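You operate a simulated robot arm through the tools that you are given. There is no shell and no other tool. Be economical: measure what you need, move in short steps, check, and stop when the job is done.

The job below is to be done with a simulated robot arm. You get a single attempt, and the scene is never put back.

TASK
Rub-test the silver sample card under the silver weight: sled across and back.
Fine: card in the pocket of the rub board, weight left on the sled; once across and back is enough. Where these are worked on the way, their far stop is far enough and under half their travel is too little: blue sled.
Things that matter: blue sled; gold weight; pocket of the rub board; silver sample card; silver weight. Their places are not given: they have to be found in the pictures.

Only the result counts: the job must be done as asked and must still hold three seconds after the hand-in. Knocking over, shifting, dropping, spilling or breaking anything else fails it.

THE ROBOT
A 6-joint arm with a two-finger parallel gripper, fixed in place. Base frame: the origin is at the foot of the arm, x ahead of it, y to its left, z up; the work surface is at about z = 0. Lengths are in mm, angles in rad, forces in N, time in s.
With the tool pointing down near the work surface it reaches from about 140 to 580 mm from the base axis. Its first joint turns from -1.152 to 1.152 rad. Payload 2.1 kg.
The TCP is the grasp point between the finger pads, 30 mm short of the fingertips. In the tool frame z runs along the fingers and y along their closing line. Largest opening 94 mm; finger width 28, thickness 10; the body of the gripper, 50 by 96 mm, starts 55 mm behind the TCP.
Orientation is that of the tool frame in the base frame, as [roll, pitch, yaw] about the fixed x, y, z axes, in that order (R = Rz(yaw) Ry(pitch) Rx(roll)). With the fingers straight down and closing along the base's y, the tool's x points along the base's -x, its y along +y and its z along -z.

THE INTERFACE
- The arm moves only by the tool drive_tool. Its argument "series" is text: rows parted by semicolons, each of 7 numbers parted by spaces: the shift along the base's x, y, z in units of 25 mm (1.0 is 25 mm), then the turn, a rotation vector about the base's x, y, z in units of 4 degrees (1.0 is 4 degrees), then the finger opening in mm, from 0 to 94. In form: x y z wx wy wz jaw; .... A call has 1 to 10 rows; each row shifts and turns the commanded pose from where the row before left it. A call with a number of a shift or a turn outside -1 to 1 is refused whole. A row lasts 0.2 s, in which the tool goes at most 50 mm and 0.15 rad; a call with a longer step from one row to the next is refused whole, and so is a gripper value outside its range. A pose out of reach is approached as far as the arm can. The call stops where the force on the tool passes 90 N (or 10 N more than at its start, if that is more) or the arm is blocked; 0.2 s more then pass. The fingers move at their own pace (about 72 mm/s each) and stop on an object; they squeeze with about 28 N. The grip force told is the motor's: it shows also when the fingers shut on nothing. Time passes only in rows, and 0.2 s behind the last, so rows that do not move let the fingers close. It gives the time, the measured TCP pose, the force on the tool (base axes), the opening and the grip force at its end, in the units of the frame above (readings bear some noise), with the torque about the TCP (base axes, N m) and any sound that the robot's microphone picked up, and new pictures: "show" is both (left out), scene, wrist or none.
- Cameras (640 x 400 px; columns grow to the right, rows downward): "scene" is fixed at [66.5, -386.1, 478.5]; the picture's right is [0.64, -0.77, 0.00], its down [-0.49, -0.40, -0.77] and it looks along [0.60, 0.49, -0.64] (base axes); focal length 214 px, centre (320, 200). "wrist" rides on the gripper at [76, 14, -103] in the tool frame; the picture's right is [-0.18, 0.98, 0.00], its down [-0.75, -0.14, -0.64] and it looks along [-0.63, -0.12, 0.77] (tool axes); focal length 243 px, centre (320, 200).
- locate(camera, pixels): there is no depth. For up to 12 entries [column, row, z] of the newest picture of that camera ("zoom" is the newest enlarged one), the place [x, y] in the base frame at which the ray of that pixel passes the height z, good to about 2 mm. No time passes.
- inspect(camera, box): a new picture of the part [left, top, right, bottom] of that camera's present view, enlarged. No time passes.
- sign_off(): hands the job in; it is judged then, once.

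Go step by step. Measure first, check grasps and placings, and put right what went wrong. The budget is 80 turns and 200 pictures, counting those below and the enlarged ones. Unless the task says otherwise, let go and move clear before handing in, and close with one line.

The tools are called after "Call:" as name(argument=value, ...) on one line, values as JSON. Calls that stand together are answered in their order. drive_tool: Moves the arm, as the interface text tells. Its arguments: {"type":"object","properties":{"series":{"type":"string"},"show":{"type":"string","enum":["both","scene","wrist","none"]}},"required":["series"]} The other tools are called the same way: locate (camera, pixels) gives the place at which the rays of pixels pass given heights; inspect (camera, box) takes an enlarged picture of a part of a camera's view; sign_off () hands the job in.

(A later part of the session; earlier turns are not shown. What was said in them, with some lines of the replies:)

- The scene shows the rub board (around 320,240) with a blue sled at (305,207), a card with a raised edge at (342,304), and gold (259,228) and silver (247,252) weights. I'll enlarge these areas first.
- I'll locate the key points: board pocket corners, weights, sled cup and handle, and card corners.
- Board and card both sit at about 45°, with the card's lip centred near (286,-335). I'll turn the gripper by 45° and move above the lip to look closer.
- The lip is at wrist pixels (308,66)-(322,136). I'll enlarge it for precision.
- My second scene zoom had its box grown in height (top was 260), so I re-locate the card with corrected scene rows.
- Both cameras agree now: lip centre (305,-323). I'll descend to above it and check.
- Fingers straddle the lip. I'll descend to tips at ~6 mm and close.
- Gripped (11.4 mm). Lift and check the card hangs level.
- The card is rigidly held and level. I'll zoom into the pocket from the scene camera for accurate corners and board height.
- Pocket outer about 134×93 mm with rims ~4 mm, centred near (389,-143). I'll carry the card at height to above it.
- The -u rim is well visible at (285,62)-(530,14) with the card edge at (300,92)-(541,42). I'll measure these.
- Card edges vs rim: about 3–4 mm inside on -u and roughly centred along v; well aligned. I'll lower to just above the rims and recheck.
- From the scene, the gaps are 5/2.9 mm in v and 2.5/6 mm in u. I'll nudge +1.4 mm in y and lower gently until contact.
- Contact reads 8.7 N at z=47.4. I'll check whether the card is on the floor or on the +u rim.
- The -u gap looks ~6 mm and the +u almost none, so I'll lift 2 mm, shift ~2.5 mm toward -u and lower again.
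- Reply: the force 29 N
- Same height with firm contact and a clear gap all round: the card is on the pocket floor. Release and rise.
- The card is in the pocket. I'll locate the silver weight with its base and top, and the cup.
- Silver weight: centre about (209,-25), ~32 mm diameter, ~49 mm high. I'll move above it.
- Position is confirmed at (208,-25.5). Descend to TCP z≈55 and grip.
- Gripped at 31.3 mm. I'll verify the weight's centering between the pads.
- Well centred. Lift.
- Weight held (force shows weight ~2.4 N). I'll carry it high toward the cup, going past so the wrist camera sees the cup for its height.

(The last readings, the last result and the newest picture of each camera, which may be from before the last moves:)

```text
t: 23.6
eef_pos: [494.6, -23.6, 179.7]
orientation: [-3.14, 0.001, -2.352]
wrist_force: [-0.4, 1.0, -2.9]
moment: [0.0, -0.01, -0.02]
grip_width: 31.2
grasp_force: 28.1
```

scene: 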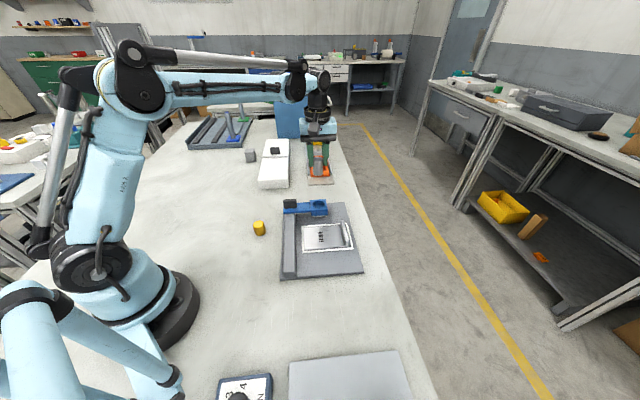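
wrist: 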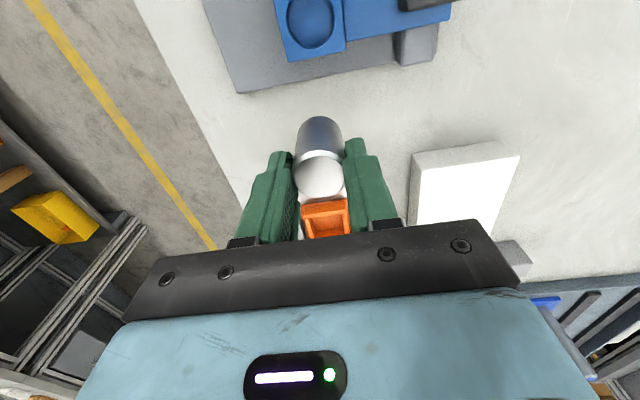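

Cup visible at (309,22) in the wrist picture. Enlarge it and triangulate with the scene.

Call:
inspect(camera="wrist", box=[260, 0, 420, 100])

Call:
inspect(camera="scene", box=[276, 190, 340, 230])

```text
4.00 times, centred on (340, 50) of wrist
```

zoom: 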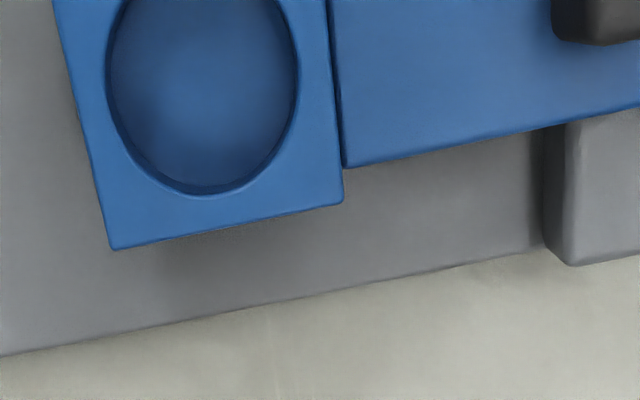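

```text
10.00 times, centred on (308, 210) of scene
```

zoom: 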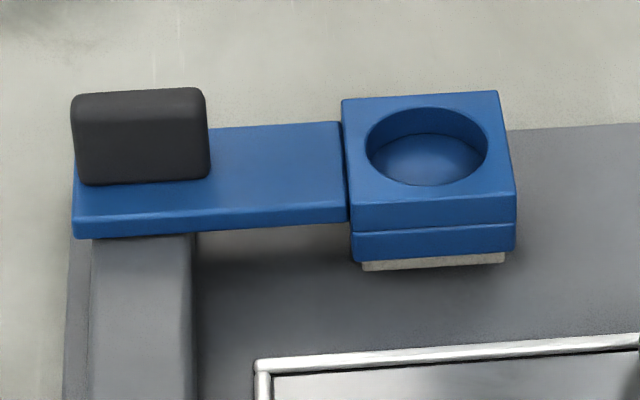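

Call:
locate(camera="wrist", pixels=[[345.5, 50.5, 30], [345.5, 50.5, 40], [345.5, 50.5, 50], [287.5, 62, 30], [287.5, 62, 40], [287.5, 62, 50]])

Call:
locate(camera="scene", pixels=[[310.1, 200.1, 30], [310.1, 200.1, 40], [310.1, 200.1, 50], [326, 199.2, 30], [326, 199.2, 40], [326, 199.2, 50], [318.7, 204.6, 40], [311, 210.6, 40], [327.4, 209.7, 40], [290, 199.5, 50], [284, 208, 40], [297, 207.5, 40]])

```text
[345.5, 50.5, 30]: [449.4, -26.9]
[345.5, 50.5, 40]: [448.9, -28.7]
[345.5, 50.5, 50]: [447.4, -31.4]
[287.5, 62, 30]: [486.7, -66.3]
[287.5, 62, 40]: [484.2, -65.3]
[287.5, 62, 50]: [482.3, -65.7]
```

```text
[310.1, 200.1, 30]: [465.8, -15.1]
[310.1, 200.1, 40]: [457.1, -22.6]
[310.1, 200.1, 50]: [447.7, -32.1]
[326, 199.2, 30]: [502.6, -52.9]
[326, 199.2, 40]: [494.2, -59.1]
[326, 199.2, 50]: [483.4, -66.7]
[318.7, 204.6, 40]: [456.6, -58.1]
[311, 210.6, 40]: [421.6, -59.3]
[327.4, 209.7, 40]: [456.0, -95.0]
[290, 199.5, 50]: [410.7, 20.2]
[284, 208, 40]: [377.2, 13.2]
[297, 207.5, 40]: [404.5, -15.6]
```

Cup top is at z≈50 with centre about (447.5,-66.5). Move the weight above it and check.

Call:
drive_tool(series="-0.63 -0.57 0 0 0 0 20;-0.63 -0.57 0 0 0 0 20;-0.624 -0.568 0 0 0 0 20;0 0 -0.7 0 0 0 20;0 0 -0.7 0 0 0 20;0 0 -0.7 0 0 0 20;0 0 0 0 0 0 20;0 0 0 0 0 0 20")

Call:
inspect(camera="wrist", box=[240, 60, 400, 160])

Call:
inspect(camera="scene", box=[276, 180, 340, 220])

```text
t: 25.4
eef_pos: [448.3, -64.8, 127.7]
orientation: [-3.139, -0.001, -2.353]
wrist_force: [0.9, 0.1, -2.7]
moment: [0.01, -0.01, 0.01]
grip_width: 31.1
grasp_force: 28.2
```

scene: 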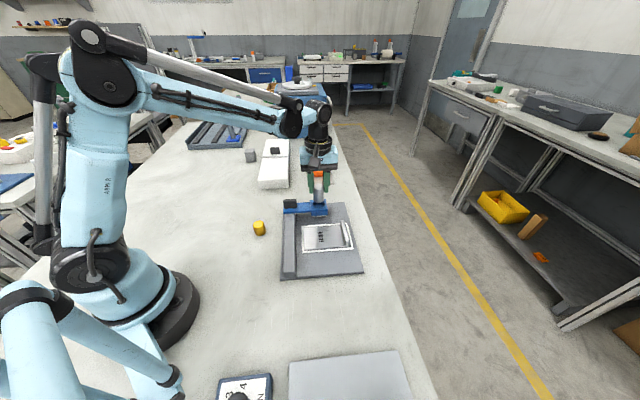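
wrist: 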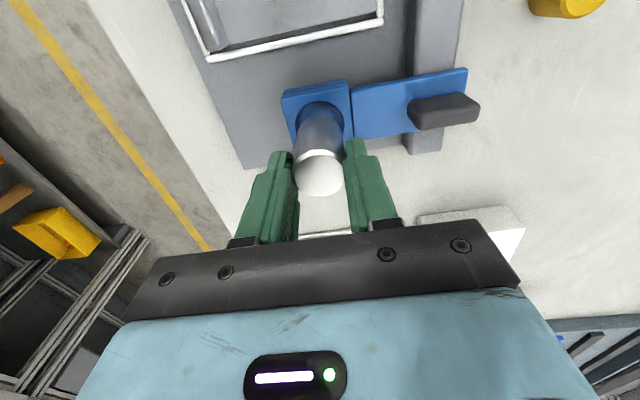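

```text
4.00 times, centred on (320, 110) of wrist
```

zoom: 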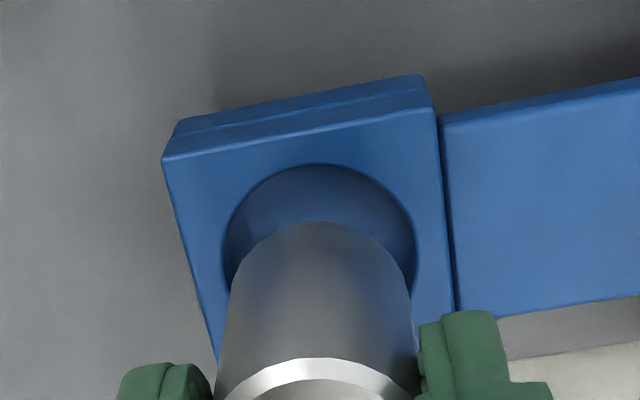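

```text
10.00 times, centred on (308, 200) of scene
```

zoom: 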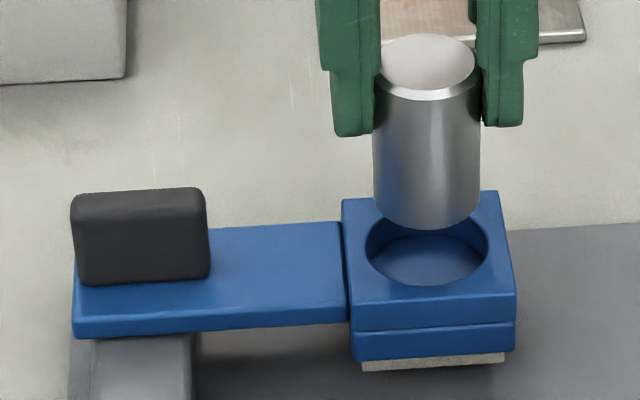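

Call:
locate(camera="wrist", pixels=[[320.5, 101, 50], [295.5, 127, 50], [344, 127, 50], [321, 115.5, 72], [281, 99.5, 50], [347, 86.5, 50]])

Call:
locate(camera="zoom", pixels=[[365, 246, 50], [488, 243, 50], [427, 245, 50], [426, 285, 50], [425, 206, 50]])

```text
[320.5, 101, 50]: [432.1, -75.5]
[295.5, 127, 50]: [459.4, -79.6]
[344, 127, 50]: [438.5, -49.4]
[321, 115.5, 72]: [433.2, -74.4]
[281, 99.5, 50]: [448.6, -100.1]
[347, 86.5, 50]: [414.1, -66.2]
```

```text
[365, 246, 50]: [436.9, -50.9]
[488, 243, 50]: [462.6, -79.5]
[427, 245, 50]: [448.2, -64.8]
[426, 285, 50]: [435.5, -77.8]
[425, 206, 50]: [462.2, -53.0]
```

Cup centre (449,-65) matches the TCP within ~1 mm. Lower gently until contact.

Call:
drive_tool(series="0.03 0.03 -0.4 0 0 0 20;0 0 -0.4 0 0 0 20;0 0 -0.2 0 0 0 20;0 0 -0.1 0 0 0 20;0 0 0 0 0 0 20", show="wrist")

Call:
inspect(camera="scene", box=[276, 180, 340, 220])

```text
t: 26.6
eef_pos: [448.8, -66.3, 100.2]
orientation: [-3.141, 0.0, -2.353]
wrist_force: [-0.6, -0.5, -2.3]
moment: [-0.01, 0.01, -0.03]
grip_width: 30.9
grasp_force: 27.6
```

wrist: 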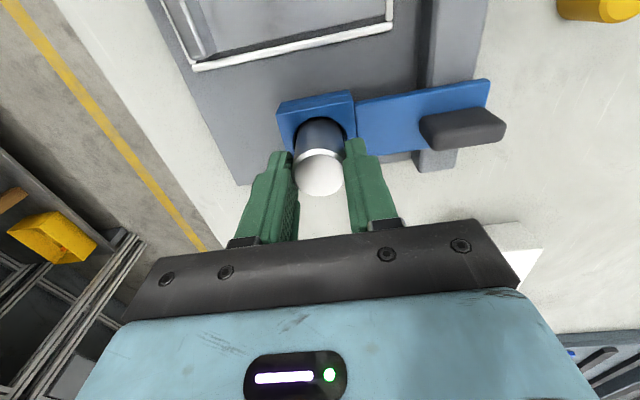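

```text
10.00 times, centred on (308, 200) of scene
```

zoom: 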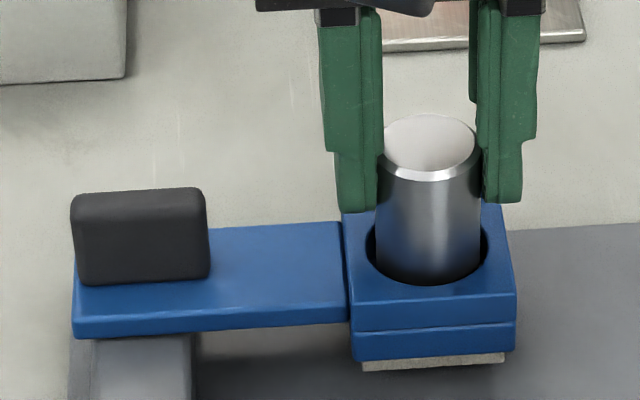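

It's entering the cup, slightly to the -u side. Nudge +u 1 mm and continue down until contact.

Call:
drive_tool(series="0.03 0.03 -0.08 0 0 0 20;0 0 -0.08 0 0 0 20;0 0 -0.06 0 0 0 20;0 0 0 0 0 0 20", show="none")

```text
t: 27.6
eef_pos: [448.0, -64.7, 94.6]
orientation: [-3.14, -0.001, -2.353]
wrist_force: [-3.8, -0.2, 12.7]
moment: [-0.05, 0.1, -0.04]
grip_width: 30.9
grasp_force: 27.7
```

Contact at z=94.6 (12.7 N). Release and rise to check.

Call:
drive_tool(series="0 0 0.03 0 0 0 20;0 0 0 0 0 0 45;0 0 0 0 0 0 45;0 0 0.6 0 0 0 45;0 0 1 0 0 0 45;0 0 1 0 0 0 45;0 0 1 0 0 0 45;0 0 0 0 0 0 45")

Call:
inspect(camera="scene", box=[276, 180, 340, 220])

Call:
inspect(camera="wrist", box=[230, 20, 550, 220])

```text
t: 29.4
eef_pos: [451.6, -66.0, 186.8]
orientation: [-3.14, -0.001, -2.352]
wrist_force: [0.4, -0.6, -0.1]
moment: [0.01, -0.02, 0.03]
grip_width: 45.2
grasp_force: 0.1
```

scene: 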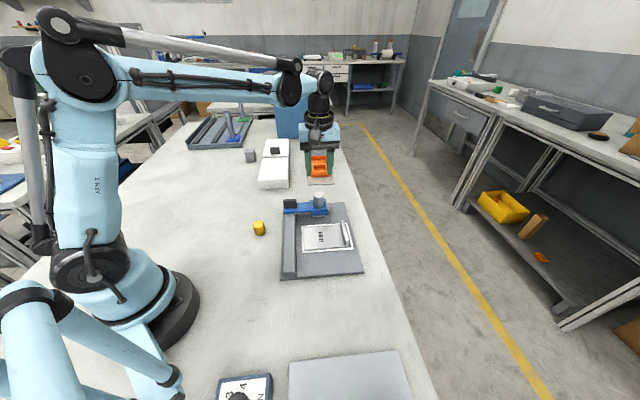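
wrist: 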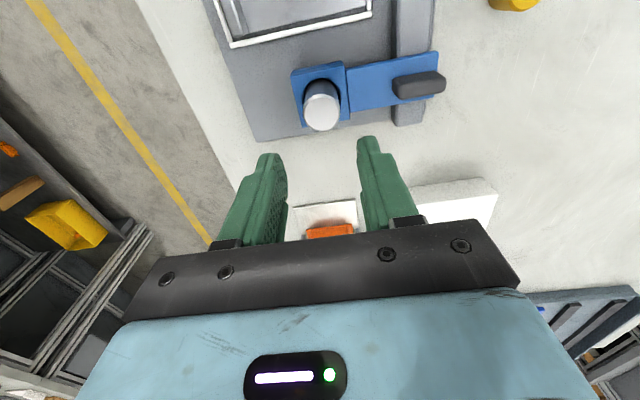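

```text
10.00 times, centred on (308, 200) of scene
```

zoom: 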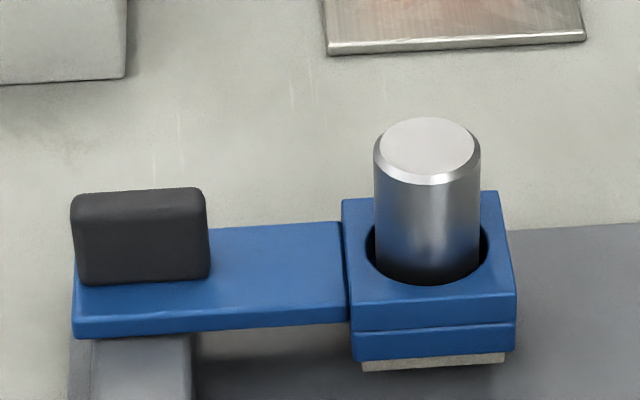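

```text
2.00 times, centred on (390, 120) of wrist
```

zoom: 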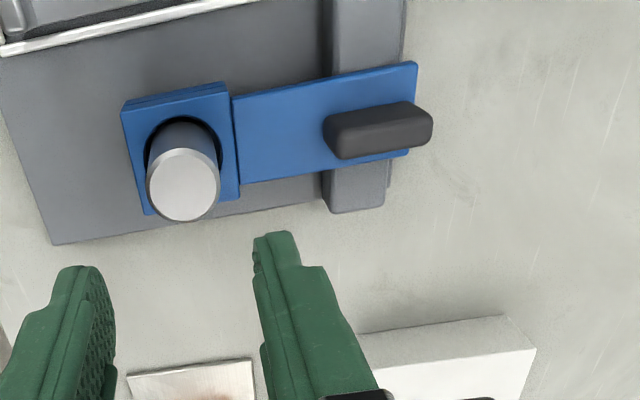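

The weight is seated in the cup. Now the handle: enlarge it in both views.

Call:
inspect(camera="wrist", box=[370, 50, 466, 110])

Call:
inspect(camera="scene", box=[276, 192, 308, 212])

```text
6.67 times, centred on (418, 80) of wrist
```

zoom: 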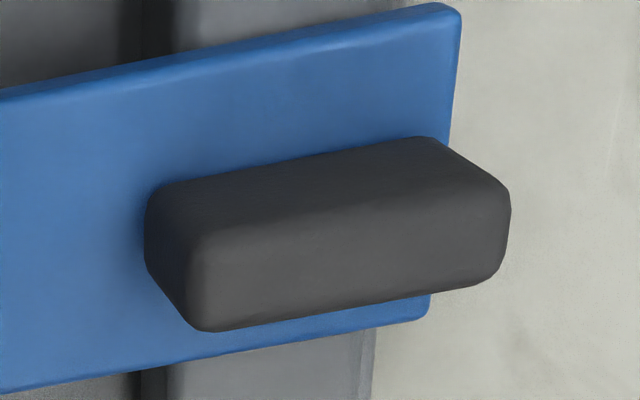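

```text
16.00 times, centred on (292, 202) of scene
```

zoom: 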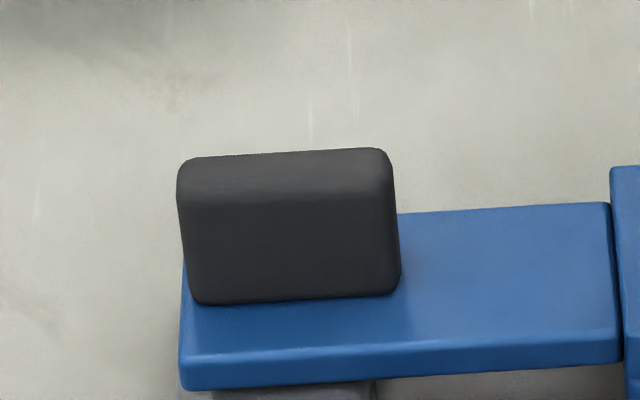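

Call:
locate(camera="wrist", pixels=[[422.5, 88.7, 55], [422.5, 88.7, 65], [422.5, 88.7, 75], [413.9, 74.7, 30], [413.9, 74.7, 40], [413.9, 74.7, 50]])

Call:
locate(camera="scene", pixels=[[289.9, 200.6, 55], [289.9, 200.6, 65], [289.9, 200.6, 75], [290.6, 208.1, 30], [290.6, 208.1, 40], [290.6, 208.1, 50], [283.2, 201.7, 60], [296.4, 200.6, 60]])

```text
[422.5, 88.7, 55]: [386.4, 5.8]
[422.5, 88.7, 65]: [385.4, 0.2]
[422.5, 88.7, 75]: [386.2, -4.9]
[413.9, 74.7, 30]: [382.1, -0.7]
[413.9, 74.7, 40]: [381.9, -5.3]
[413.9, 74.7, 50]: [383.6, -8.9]
```

```text
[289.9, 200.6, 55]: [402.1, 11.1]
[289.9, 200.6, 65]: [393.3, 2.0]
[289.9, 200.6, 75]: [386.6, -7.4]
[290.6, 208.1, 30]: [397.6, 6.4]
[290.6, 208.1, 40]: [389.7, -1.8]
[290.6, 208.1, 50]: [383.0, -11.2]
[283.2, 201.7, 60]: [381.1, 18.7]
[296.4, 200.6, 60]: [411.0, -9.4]
```

Handle: centre about (387,-3.5), top z≈72, base on the arm z≈46, ~40 mm long. I'll move above it with 62 mm opening and descend partially.

Call:
drive_tool(series="-0.86 0.833 0 0 0 0 62;-0.86 0.833 0 0 0 0 62;-0.86 0.833 0 0 0 0 62;0 0 -0.8 0 0 0 62;0 0 -0.8 0 0 0 62;0 0 -0.8 0 0 0 62;0 0 0 0 0 0 62")

Call:
inspect(camera="scene", box=[268, 175, 348, 225])

```text
t: 31.0
eef_pos: [384.6, -1.8, 123.5]
orientation: [-3.139, 0.0, -2.353]
wrist_force: [-0.4, 0.5, -0.3]
moment: [-0.02, -0.04, 0.01]
grip_width: 62.1
grasp_force: 0.0
```

scene: 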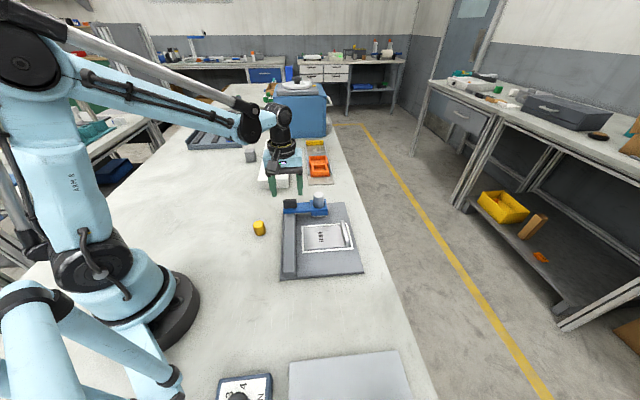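
wrist: 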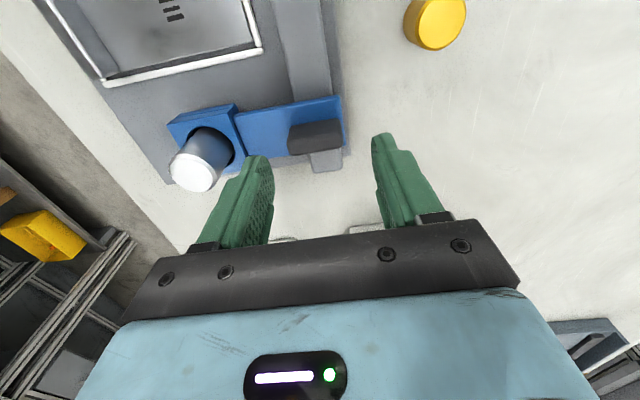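

```text
8.00 times, centred on (308, 200) of scene
```

zoom: 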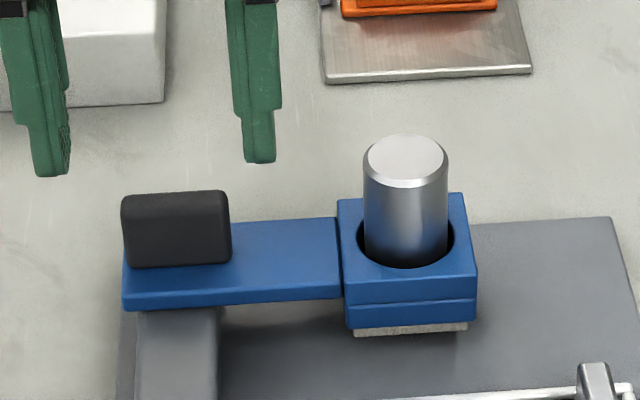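

Call:
inspect(camera="wrist", box=[260, 90, 420, 190])

Call:
locate(camera="wrist", pixels=[[317, 143, 72], [289, 148, 72], [343, 138, 72]])

```text
4.00 times, centred on (340, 140) of wrist
```

zoom: 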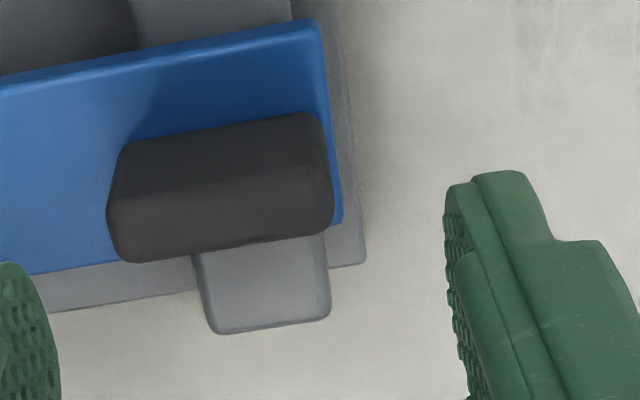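

```text
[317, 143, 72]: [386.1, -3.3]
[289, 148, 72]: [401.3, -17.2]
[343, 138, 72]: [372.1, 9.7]
```

Handle centre (386.3,-3.5). Correct by ~2 mm, descend to z≈80 and grip.

Call:
drive_tool(series="0.07 -0.07 -0.6 0 0 0 62;0 0 -0.6 0 0 0 62;0 0 -0.54 0 0 0 62;0 0 0 0 0 0 62;0 0 0 0 0 0 45;0 0 0 0 0 0 30;0 0 0 0 0 0 30;0 0 0 0 0 0 30")

Call:
inspect(camera="scene", box=[268, 175, 348, 225])

```text
t: 32.8
eef_pos: [386.7, -5.6, 81.6]
orientation: [-3.136, 0.0, -2.356]
wrist_force: [14.2, -14.8, -12.3]
moment: [0.43, -0.14, -0.11]
grip_width: 39.9
grasp_force: 44.8
```

scene: 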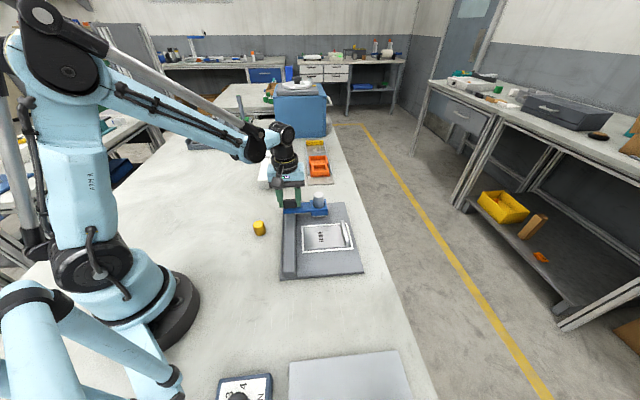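
wrist: 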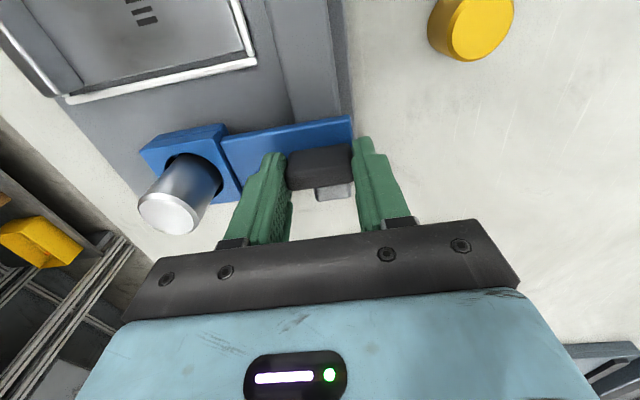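

```text
8.00 times, centred on (308, 200) of scene
```

zoom: 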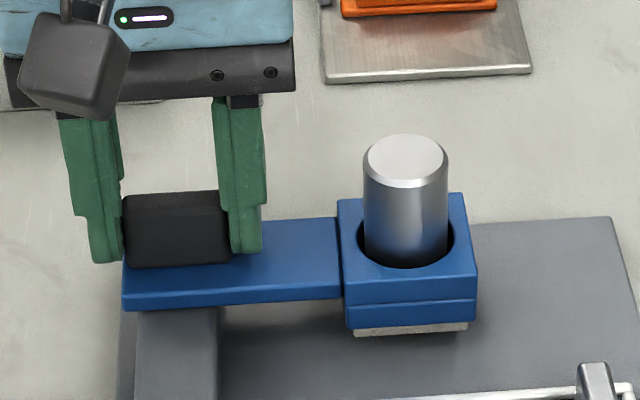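

Gripped at 40 mm, with a 20 N sideways bias toward +v; I'll relieve it by a small shift.

Call:
drive_tool(series="0.04 -0.04 -0.03 0 0 0 30;0 0 0 0 0 0 30", show="none")

```text
t: 33.4
eef_pos: [386.8, -5.6, 82.5]
orientation: [3.141, 0.0, -2.352]
wrist_force: [3.1, -6.0, 31.6]
moment: [-0.23, 0.01, -0.1]
grip_width: 40.0
grasp_force: 45.0
```

Call:
drive_tool(series="0.012 -0.012 0.021 0 0 0 30;-0.1 -0.1 0 0 0 0 30;-0.2 -0.2 0 0 0 0 30;-0.2 -0.2 0 0 0 0 30;0 0 0 0 0 0 30")

Call:
inspect(camera="scene", box=[268, 180, 364, 240])

```text
t: 34.6
eef_pos: [373.4, -19.2, 81.2]
orientation: [3.141, 0.002, -2.353]
wrist_force: [-4.9, 6.0, 8.9]
moment: [0.58, -0.3, 0.17]
grip_width: 39.9
grasp_force: 45.3
```

scene: 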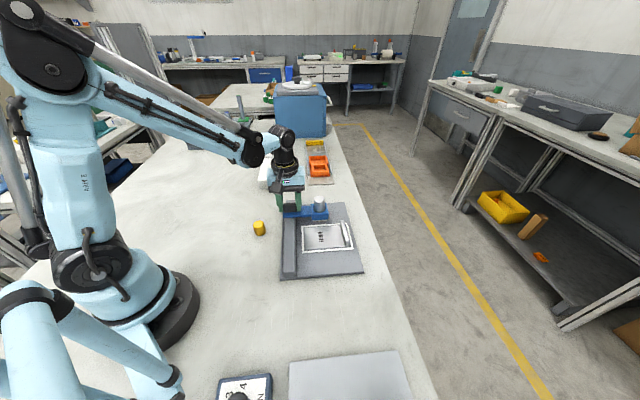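
wrist: 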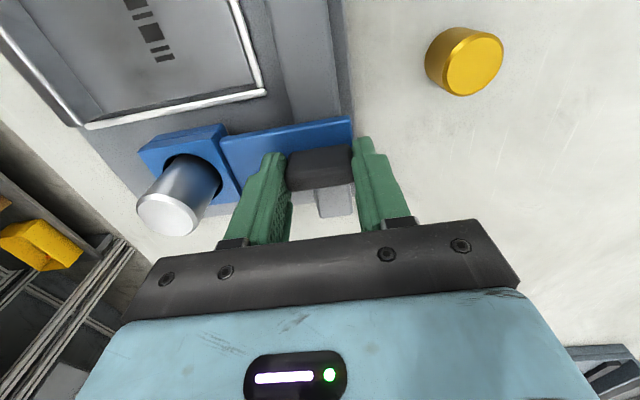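

```text
6.67 times, centred on (316, 210) of scene
```

zoom: 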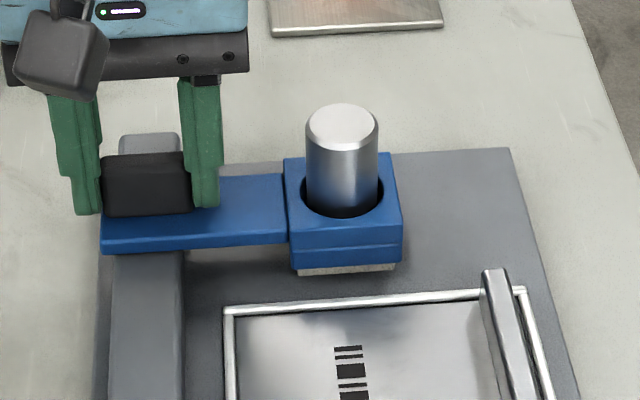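

The sled slides freely (19 mm). Continue in steps.

Call:
drive_tool(series="-0.25 -0.25 0 0 0 0 30;-0.25 -0.25 0 0 0 0 30;-0.25 -0.25 0 0 0 0 30;-0.25 -0.25 0 0 0 0 30;0 0 0 0 0 0 30", show="none")

Call:
inspect(camera="scene", box=[268, 190, 364, 250])

```text
t: 35.8
eef_pos: [348.1, -43.5, 82.4]
orientation: [-3.141, 0.001, -2.355]
wrist_force: [-9.2, 7.9, -32.8]
moment: [0.09, 0.15, -0.14]
grip_width: 39.5
grasp_force: 44.8
```

```text
6.67 times, centred on (316, 220) of scene
```

zoom: 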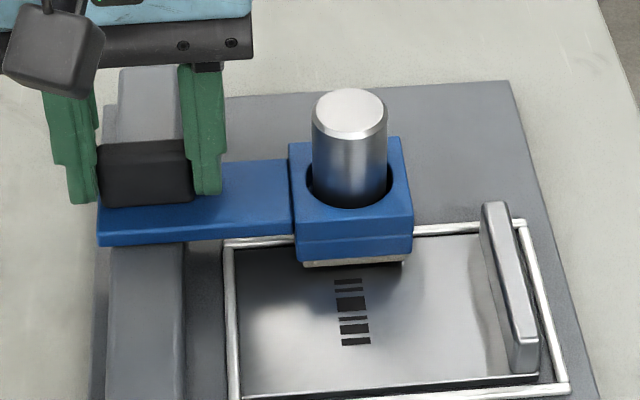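

Sled is over the card, running smoothly; small z tension (-33 N), so I trim z by -0.5 mm and continue.

Call:
drive_tool(series="-0.012 0.012 -0.022 0 0 0 30;-0.25 -0.25 0 0 0 0 30;-0.25 -0.25 0 0 0 0 30;-0.25 -0.25 0 0 0 0 30;0 0 0 0 0 0 30", show="none")

Call:
inspect(camera="scene", box=[268, 200, 364, 260])

```text
t: 37.0
eef_pos: [332.2, -61.1, 80.4]
orientation: [3.141, 0.001, -2.354]
wrist_force: [-11.7, 12.4, 32.2]
moment: [0.43, 0.25, -0.12]
grip_width: 40.0
grasp_force: 45.2
```

```text
6.67 times, centred on (316, 230) of scene
```

zoom: 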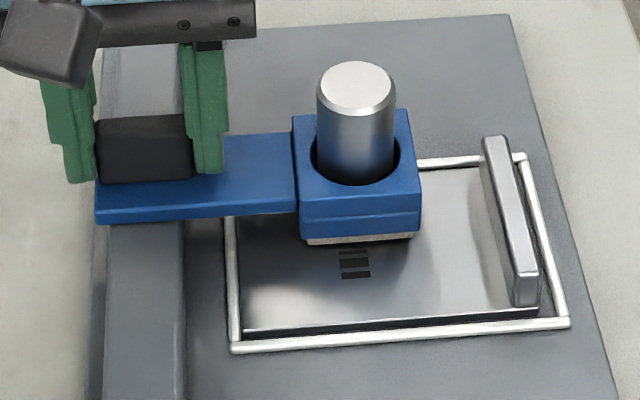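

Call:
drive_tool(series="-0.02 0.02 0.018 0 0 0 30;-0.25 -0.25 0 0 0 0 30;-0.25 -0.25 0 0 0 0 30;-0.25 -0.25 0 0 0 0 30;0 0 0 0 0 0 30", show="none")

Call:
inspect(camera="scene", box=[268, 210, 364, 270])

```text
t: 38.2
eef_pos: [311.2, -79.4, 81.4]
orientation: [3.14, 0.001, -2.354]
wrist_force: [-15.9, 16.2, 9.7]
moment: [0.68, -0.59, -0.05]
grip_width: 39.6
grasp_force: 44.9
```

```text
6.67 times, centred on (316, 240) of scene
```

zoom: 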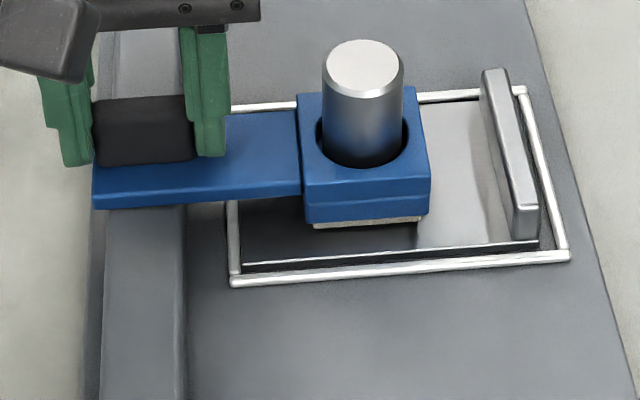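

Sideways load is growing toward -v (~22 N); correct by ~2 mm and add a little slope.

Call:
drive_tool(series="-0.055 0.055 0 0 0 0 30;-0.255 -0.245 0 0 0 0 30;-0.255 -0.245 0 0 0 0 30;-0.255 -0.245 0 0 0 0 30;0 0 0 0 0 0 30", show="none")

Call:
inspect(camera="scene", box=[268, 220, 364, 280])

```text
t: 39.4
eef_pos: [292.3, -98.6, 81.4]
orientation: [-3.134, 0.0, -2.355]
wrist_force: [23.8, -24.1, -29.7]
moment: [0.01, 0.68, -0.19]
grip_width: 40.0
grasp_force: 45.1
```

```text
6.67 times, centred on (316, 250) of scene
```

zoom: 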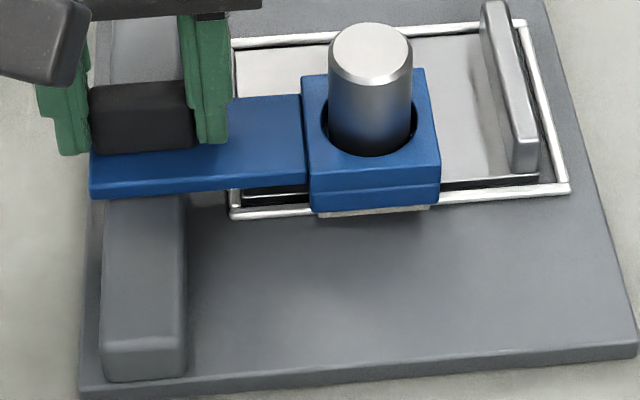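

Over-corrected; shift back ~1.3 mm and continue straight.

Call:
drive_tool(series="0.04 -0.04 -0.012 0 0 0 30;-0.25 -0.25 0 0 0 0 30;-0.25 -0.25 0 0 0 0 30;-0.25 -0.25 0 0 0 0 30;0 0 0 0 0 0 30", show="none")

Call:
inspect(camera="scene", box=[268, 230, 364, 290])

```text
t: 40.6
eef_pos: [274.5, -117.0, 81.3]
orientation: [-3.139, 0.001, -2.352]
wrist_force: [13.4, -12.0, 32.3]
moment: [0.23, 0.05, -0.28]
grip_width: 39.8
grasp_force: 45.0
```

```text
6.67 times, centred on (316, 260) of scene
```

zoom: 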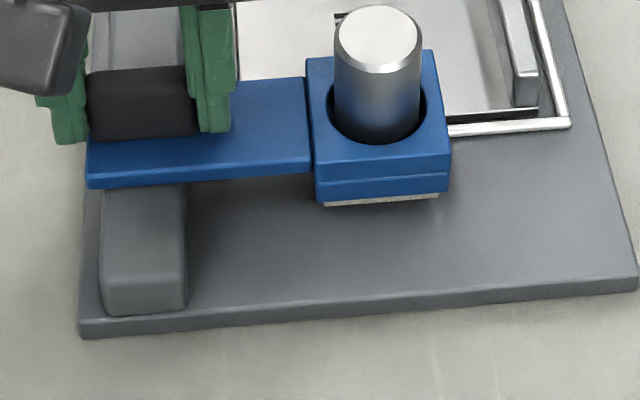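

The sled is past the pocket and near the rail's end. Continue in smaller steps until the far stop.

Call:
drive_tool(series="0.015 -0.015 0.012 0 0 0 30;-0.12 -0.12 0 0 0 0 30;-0.12 -0.12 0 0 0 0 30;-0.1 -0.1 0 0 0 0 30;0 0 0 0 0 0 30", show="none")

Call:
inspect(camera="scene", box=[268, 230, 364, 290])

```text
t: 41.8
eef_pos: [266.7, -124.9, 80.3]
orientation: [-3.14, 0.0, -2.354]
wrist_force: [10.6, -9.8, -26.8]
moment: [0.89, -0.35, -0.2]
grip_width: 39.6
grasp_force: 44.8
```

```text
6.67 times, centred on (316, 260) of scene
```

zoom: 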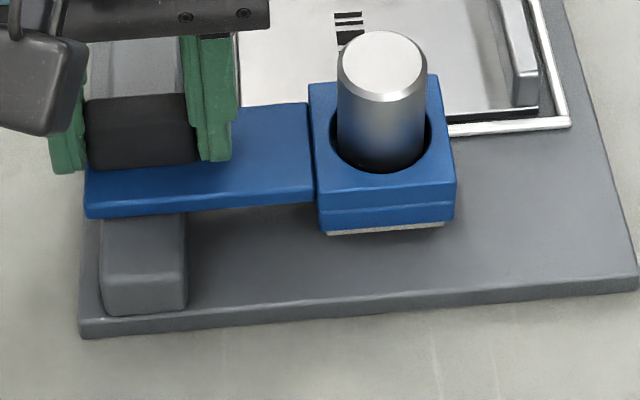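

Call:
drive_tool(series="0.01 -0.01 -0.008 0 0 0 30;-0.1 -0.1 0 0 0 0 30;-0.1 -0.1 0 0 0 0 30;-0.08 -0.08 0 0 0 0 30;0 0 0 0 0 0 30", show="none")

Call:
inspect(camera="scene", box=[268, 230, 364, 290])

```text
t: 43.0
eef_pos: [260.5, -132.9, 80.2]
orientation: [-3.139, 0.0, -2.352]
wrist_force: [12.4, -7.1, -2.9]
moment: [-0.63, 0.71, -0.19]
grip_width: 39.8
grasp_force: 45.0
```

```text
6.67 times, centred on (316, 260) of scene
```

zoom: 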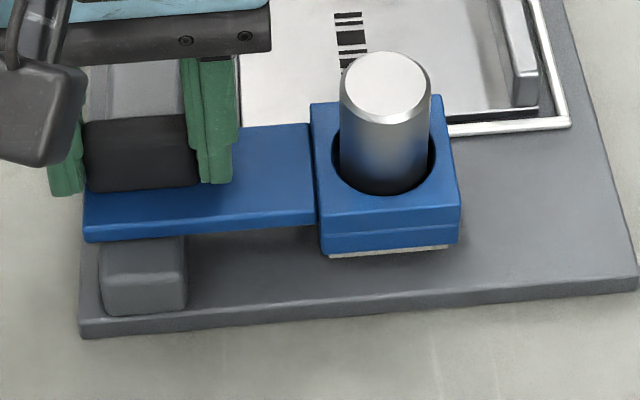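

Call:
drive_tool(series="-0.08 -0.08 0 0 0 0 30;-0.08 -0.08 0 0 0 0 30;0 0 0 0 0 0 30", show="none")

```text
t: 43.8
eef_pos: [257.8, -134.1, 80.7]
orientation: [-3.138, 0.011, -2.351]
wrist_force: [31.0, 14.8, 0.2]
moment: [0.82, -0.17, -0.3]
grip_width: 39.5
grasp_force: 44.7
```

Along-track force jumped to 32 N at u≈88: that's the far stop. Now slide back.

Call:
drive_tool(series="0.2 0.2 0 0 0 0 30;0.25 0.25 0 0 0 0 30;0.25 0.25 0 0 0 0 30;0.25 0.25 0 0 0 0 30;0 0 0 0 0 0 30", show="none")

```text
t: 45.0
eef_pos: [279.3, -111.8, 80.3]
orientation: [-3.14, -0.002, -2.352]
wrist_force: [0.5, -2.6, 9.5]
moment: [-0.92, 0.88, -0.15]
grip_width: 40.1
grasp_force: 45.3
```

Call:
drive_tool(series="0.25 0.25 0 0 0 0 30;0.25 0.25 0 0 0 0 30;0.25 0.25 0 0 0 0 30;0.25 0.25 0 0 0 0 30;0 0 0 0 0 0 30", show="none")

Call:
inspect(camera="scene", box=[268, 210, 364, 270])

```text
t: 46.2
eef_pos: [303.9, -87.9, 79.9]
orientation: [-3.139, 0.002, -2.354]
wrist_force: [6.7, -7.8, -31.4]
moment: [0.19, 0.13, -0.25]
grip_width: 39.6
grasp_force: 44.9
```

```text
6.67 times, centred on (316, 240) of scene
```

zoom: 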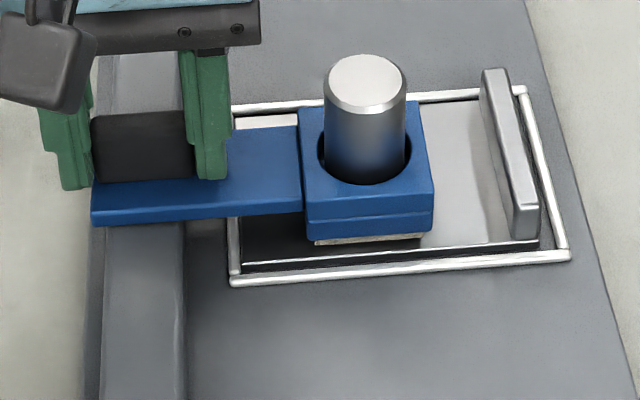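

Moving well; trim z slightly and continue back.

Call:
drive_tool(series="0.01 -0.01 -0.014 0 0 0 30;0.25 0.25 0 0 0 0 30;0.25 0.25 0 0 0 0 30;0.25 0.25 0 0 0 0 30;0.25 0.25 0 0 0 0 30;0 0 0 0 0 0 30", show="none")

```text
t: 47.6
eef_pos: [330.0, -62.7, 80.8]
orientation: [-3.141, 0.001, -2.352]
wrist_force: [1.9, -2.2, 6.8]
moment: [-0.38, 0.44, -0.23]
grip_width: 39.8
grasp_force: 45.5
```

Call:
drive_tool(series="0.25 0.25 0 0 0 0 30;0.25 0.25 0 0 0 0 30;0.25 0.25 0 0 0 0 30;0.25 0.25 0 0 0 0 30;0 0 0 0 0 0 30", show="none")

```text
t: 48.8
eef_pos: [353.0, -39.3, 82.0]
orientation: [-3.14, 0.001, -2.352]
wrist_force: [7.0, -6.3, -9.9]
moment: [-0.04, 1.04, -0.12]
grip_width: 39.6
grasp_force: 45.3
```

Call:
drive_tool(series="0.25 0.25 0 0 0 0 30;0.25 0.25 0 0 0 0 30;0.25 0.25 0 0 0 0 30;0.25 0.25 0 0 0 0 30;0 0 0 0 0 0 30", show="none")

```text
t: 50.0
eef_pos: [377.6, -15.3, 80.9]
orientation: [-3.138, 0.001, -2.353]
wrist_force: [15.6, -16.2, -8.3]
moment: [0.15, 0.65, -0.21]
grip_width: 39.5
grasp_force: 45.5
```

About 13 mm remain to home; finish in small steps to the stop.

Call:
drive_tool(series="0.12 0.08 0 0 0 0 30;0.1 0.1 0 0 0 0 30;0.1 0.1 0 0 0 0 30;0.06 0.06 0 0 0 0 30;0 0 0 0 0 0 30", show="none")

Call:
inspect(camera="scene", box=[268, 180, 364, 240])

```text
t: 51.2
eef_pos: [385.9, -6.1, 80.5]
orientation: [-3.141, -0.008, -2.355]
wrist_force: [-18.7, -22.5, 13.0]
moment: [-0.11, 1.07, -0.4]
grip_width: 40.1
grasp_force: 45.0
```

```text
6.67 times, centred on (316, 210) of scene
```

zoom: 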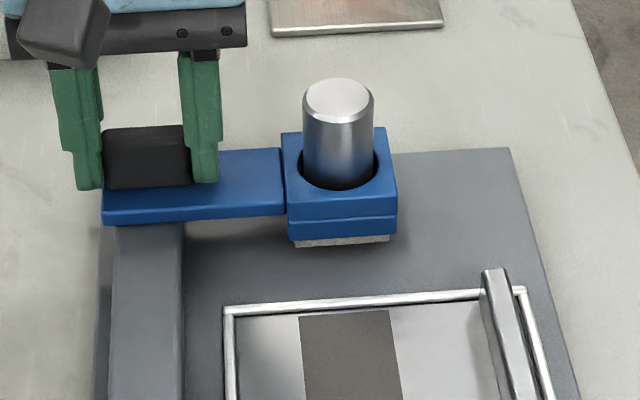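

Home stop felt (~29 N against), and a rub streak shows on the card at about (350,350) in the zoom. Ease off, release and rise.

Call:
drive_tool(series="-0.02 -0.02 0 0 0 0 30;0 0 0 0 0 0 46;0 0 0 0 0 0 58;0 0 0 0 0 0 58;0 0 0.5 0 0 0 58;0 0 1 0 0 0 58;0 0 1 0 0 0 58;0 0 1 0 0 0 58;0 0 1 0 0 0 58;0 0 0 0 0 0 58")

Call:
inspect(camera="scene", box=[240, 190, 400, 290])

```text
t: 53.4
eef_pos: [387.5, -5.8, 192.8]
orientation: [-3.141, 0.0, -2.352]
wrist_force: [-0.7, 1.9, 0.4]
moment: [0.01, 0.01, 0.03]
grip_width: 58.3
grasp_force: 0.0
```

scene: 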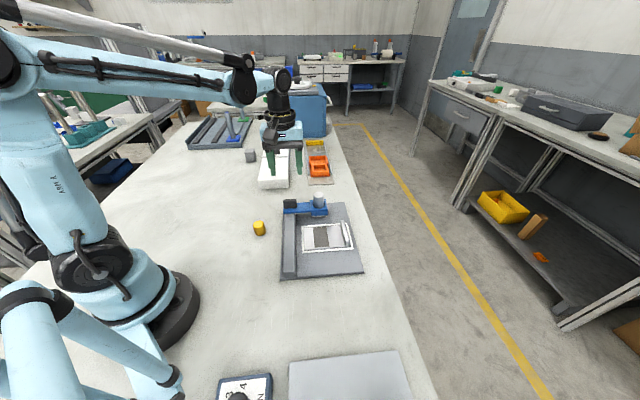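
wrist: 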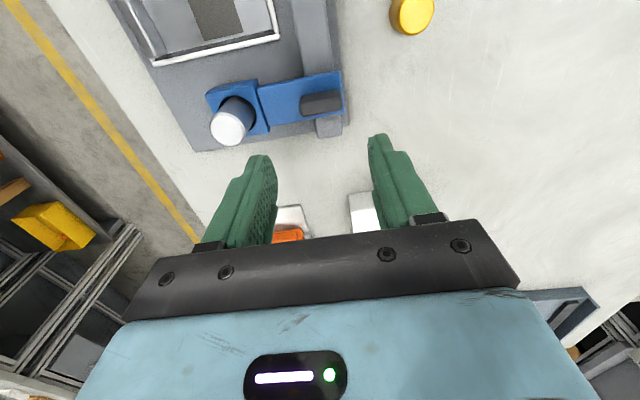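

```text
4.00 times, centred on (320, 240) of scene
```

zoom: 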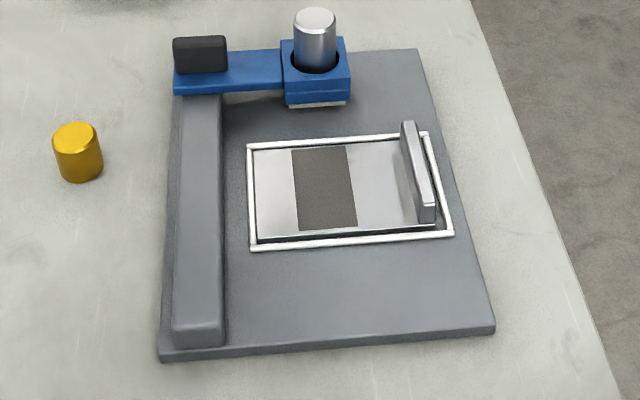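

The card lies in the pocket with a full rub streak, the silver weight is on the sled, the sled is home, and the arm is clear. Handing in.

Call:
sign_off()

```text
The job is handed in.
```

The rub test is done and handed in. The silver card is in the pocket with a rub streak across it. The blue sled went to its far stop and back to its start stop, with the silver weight still on it.
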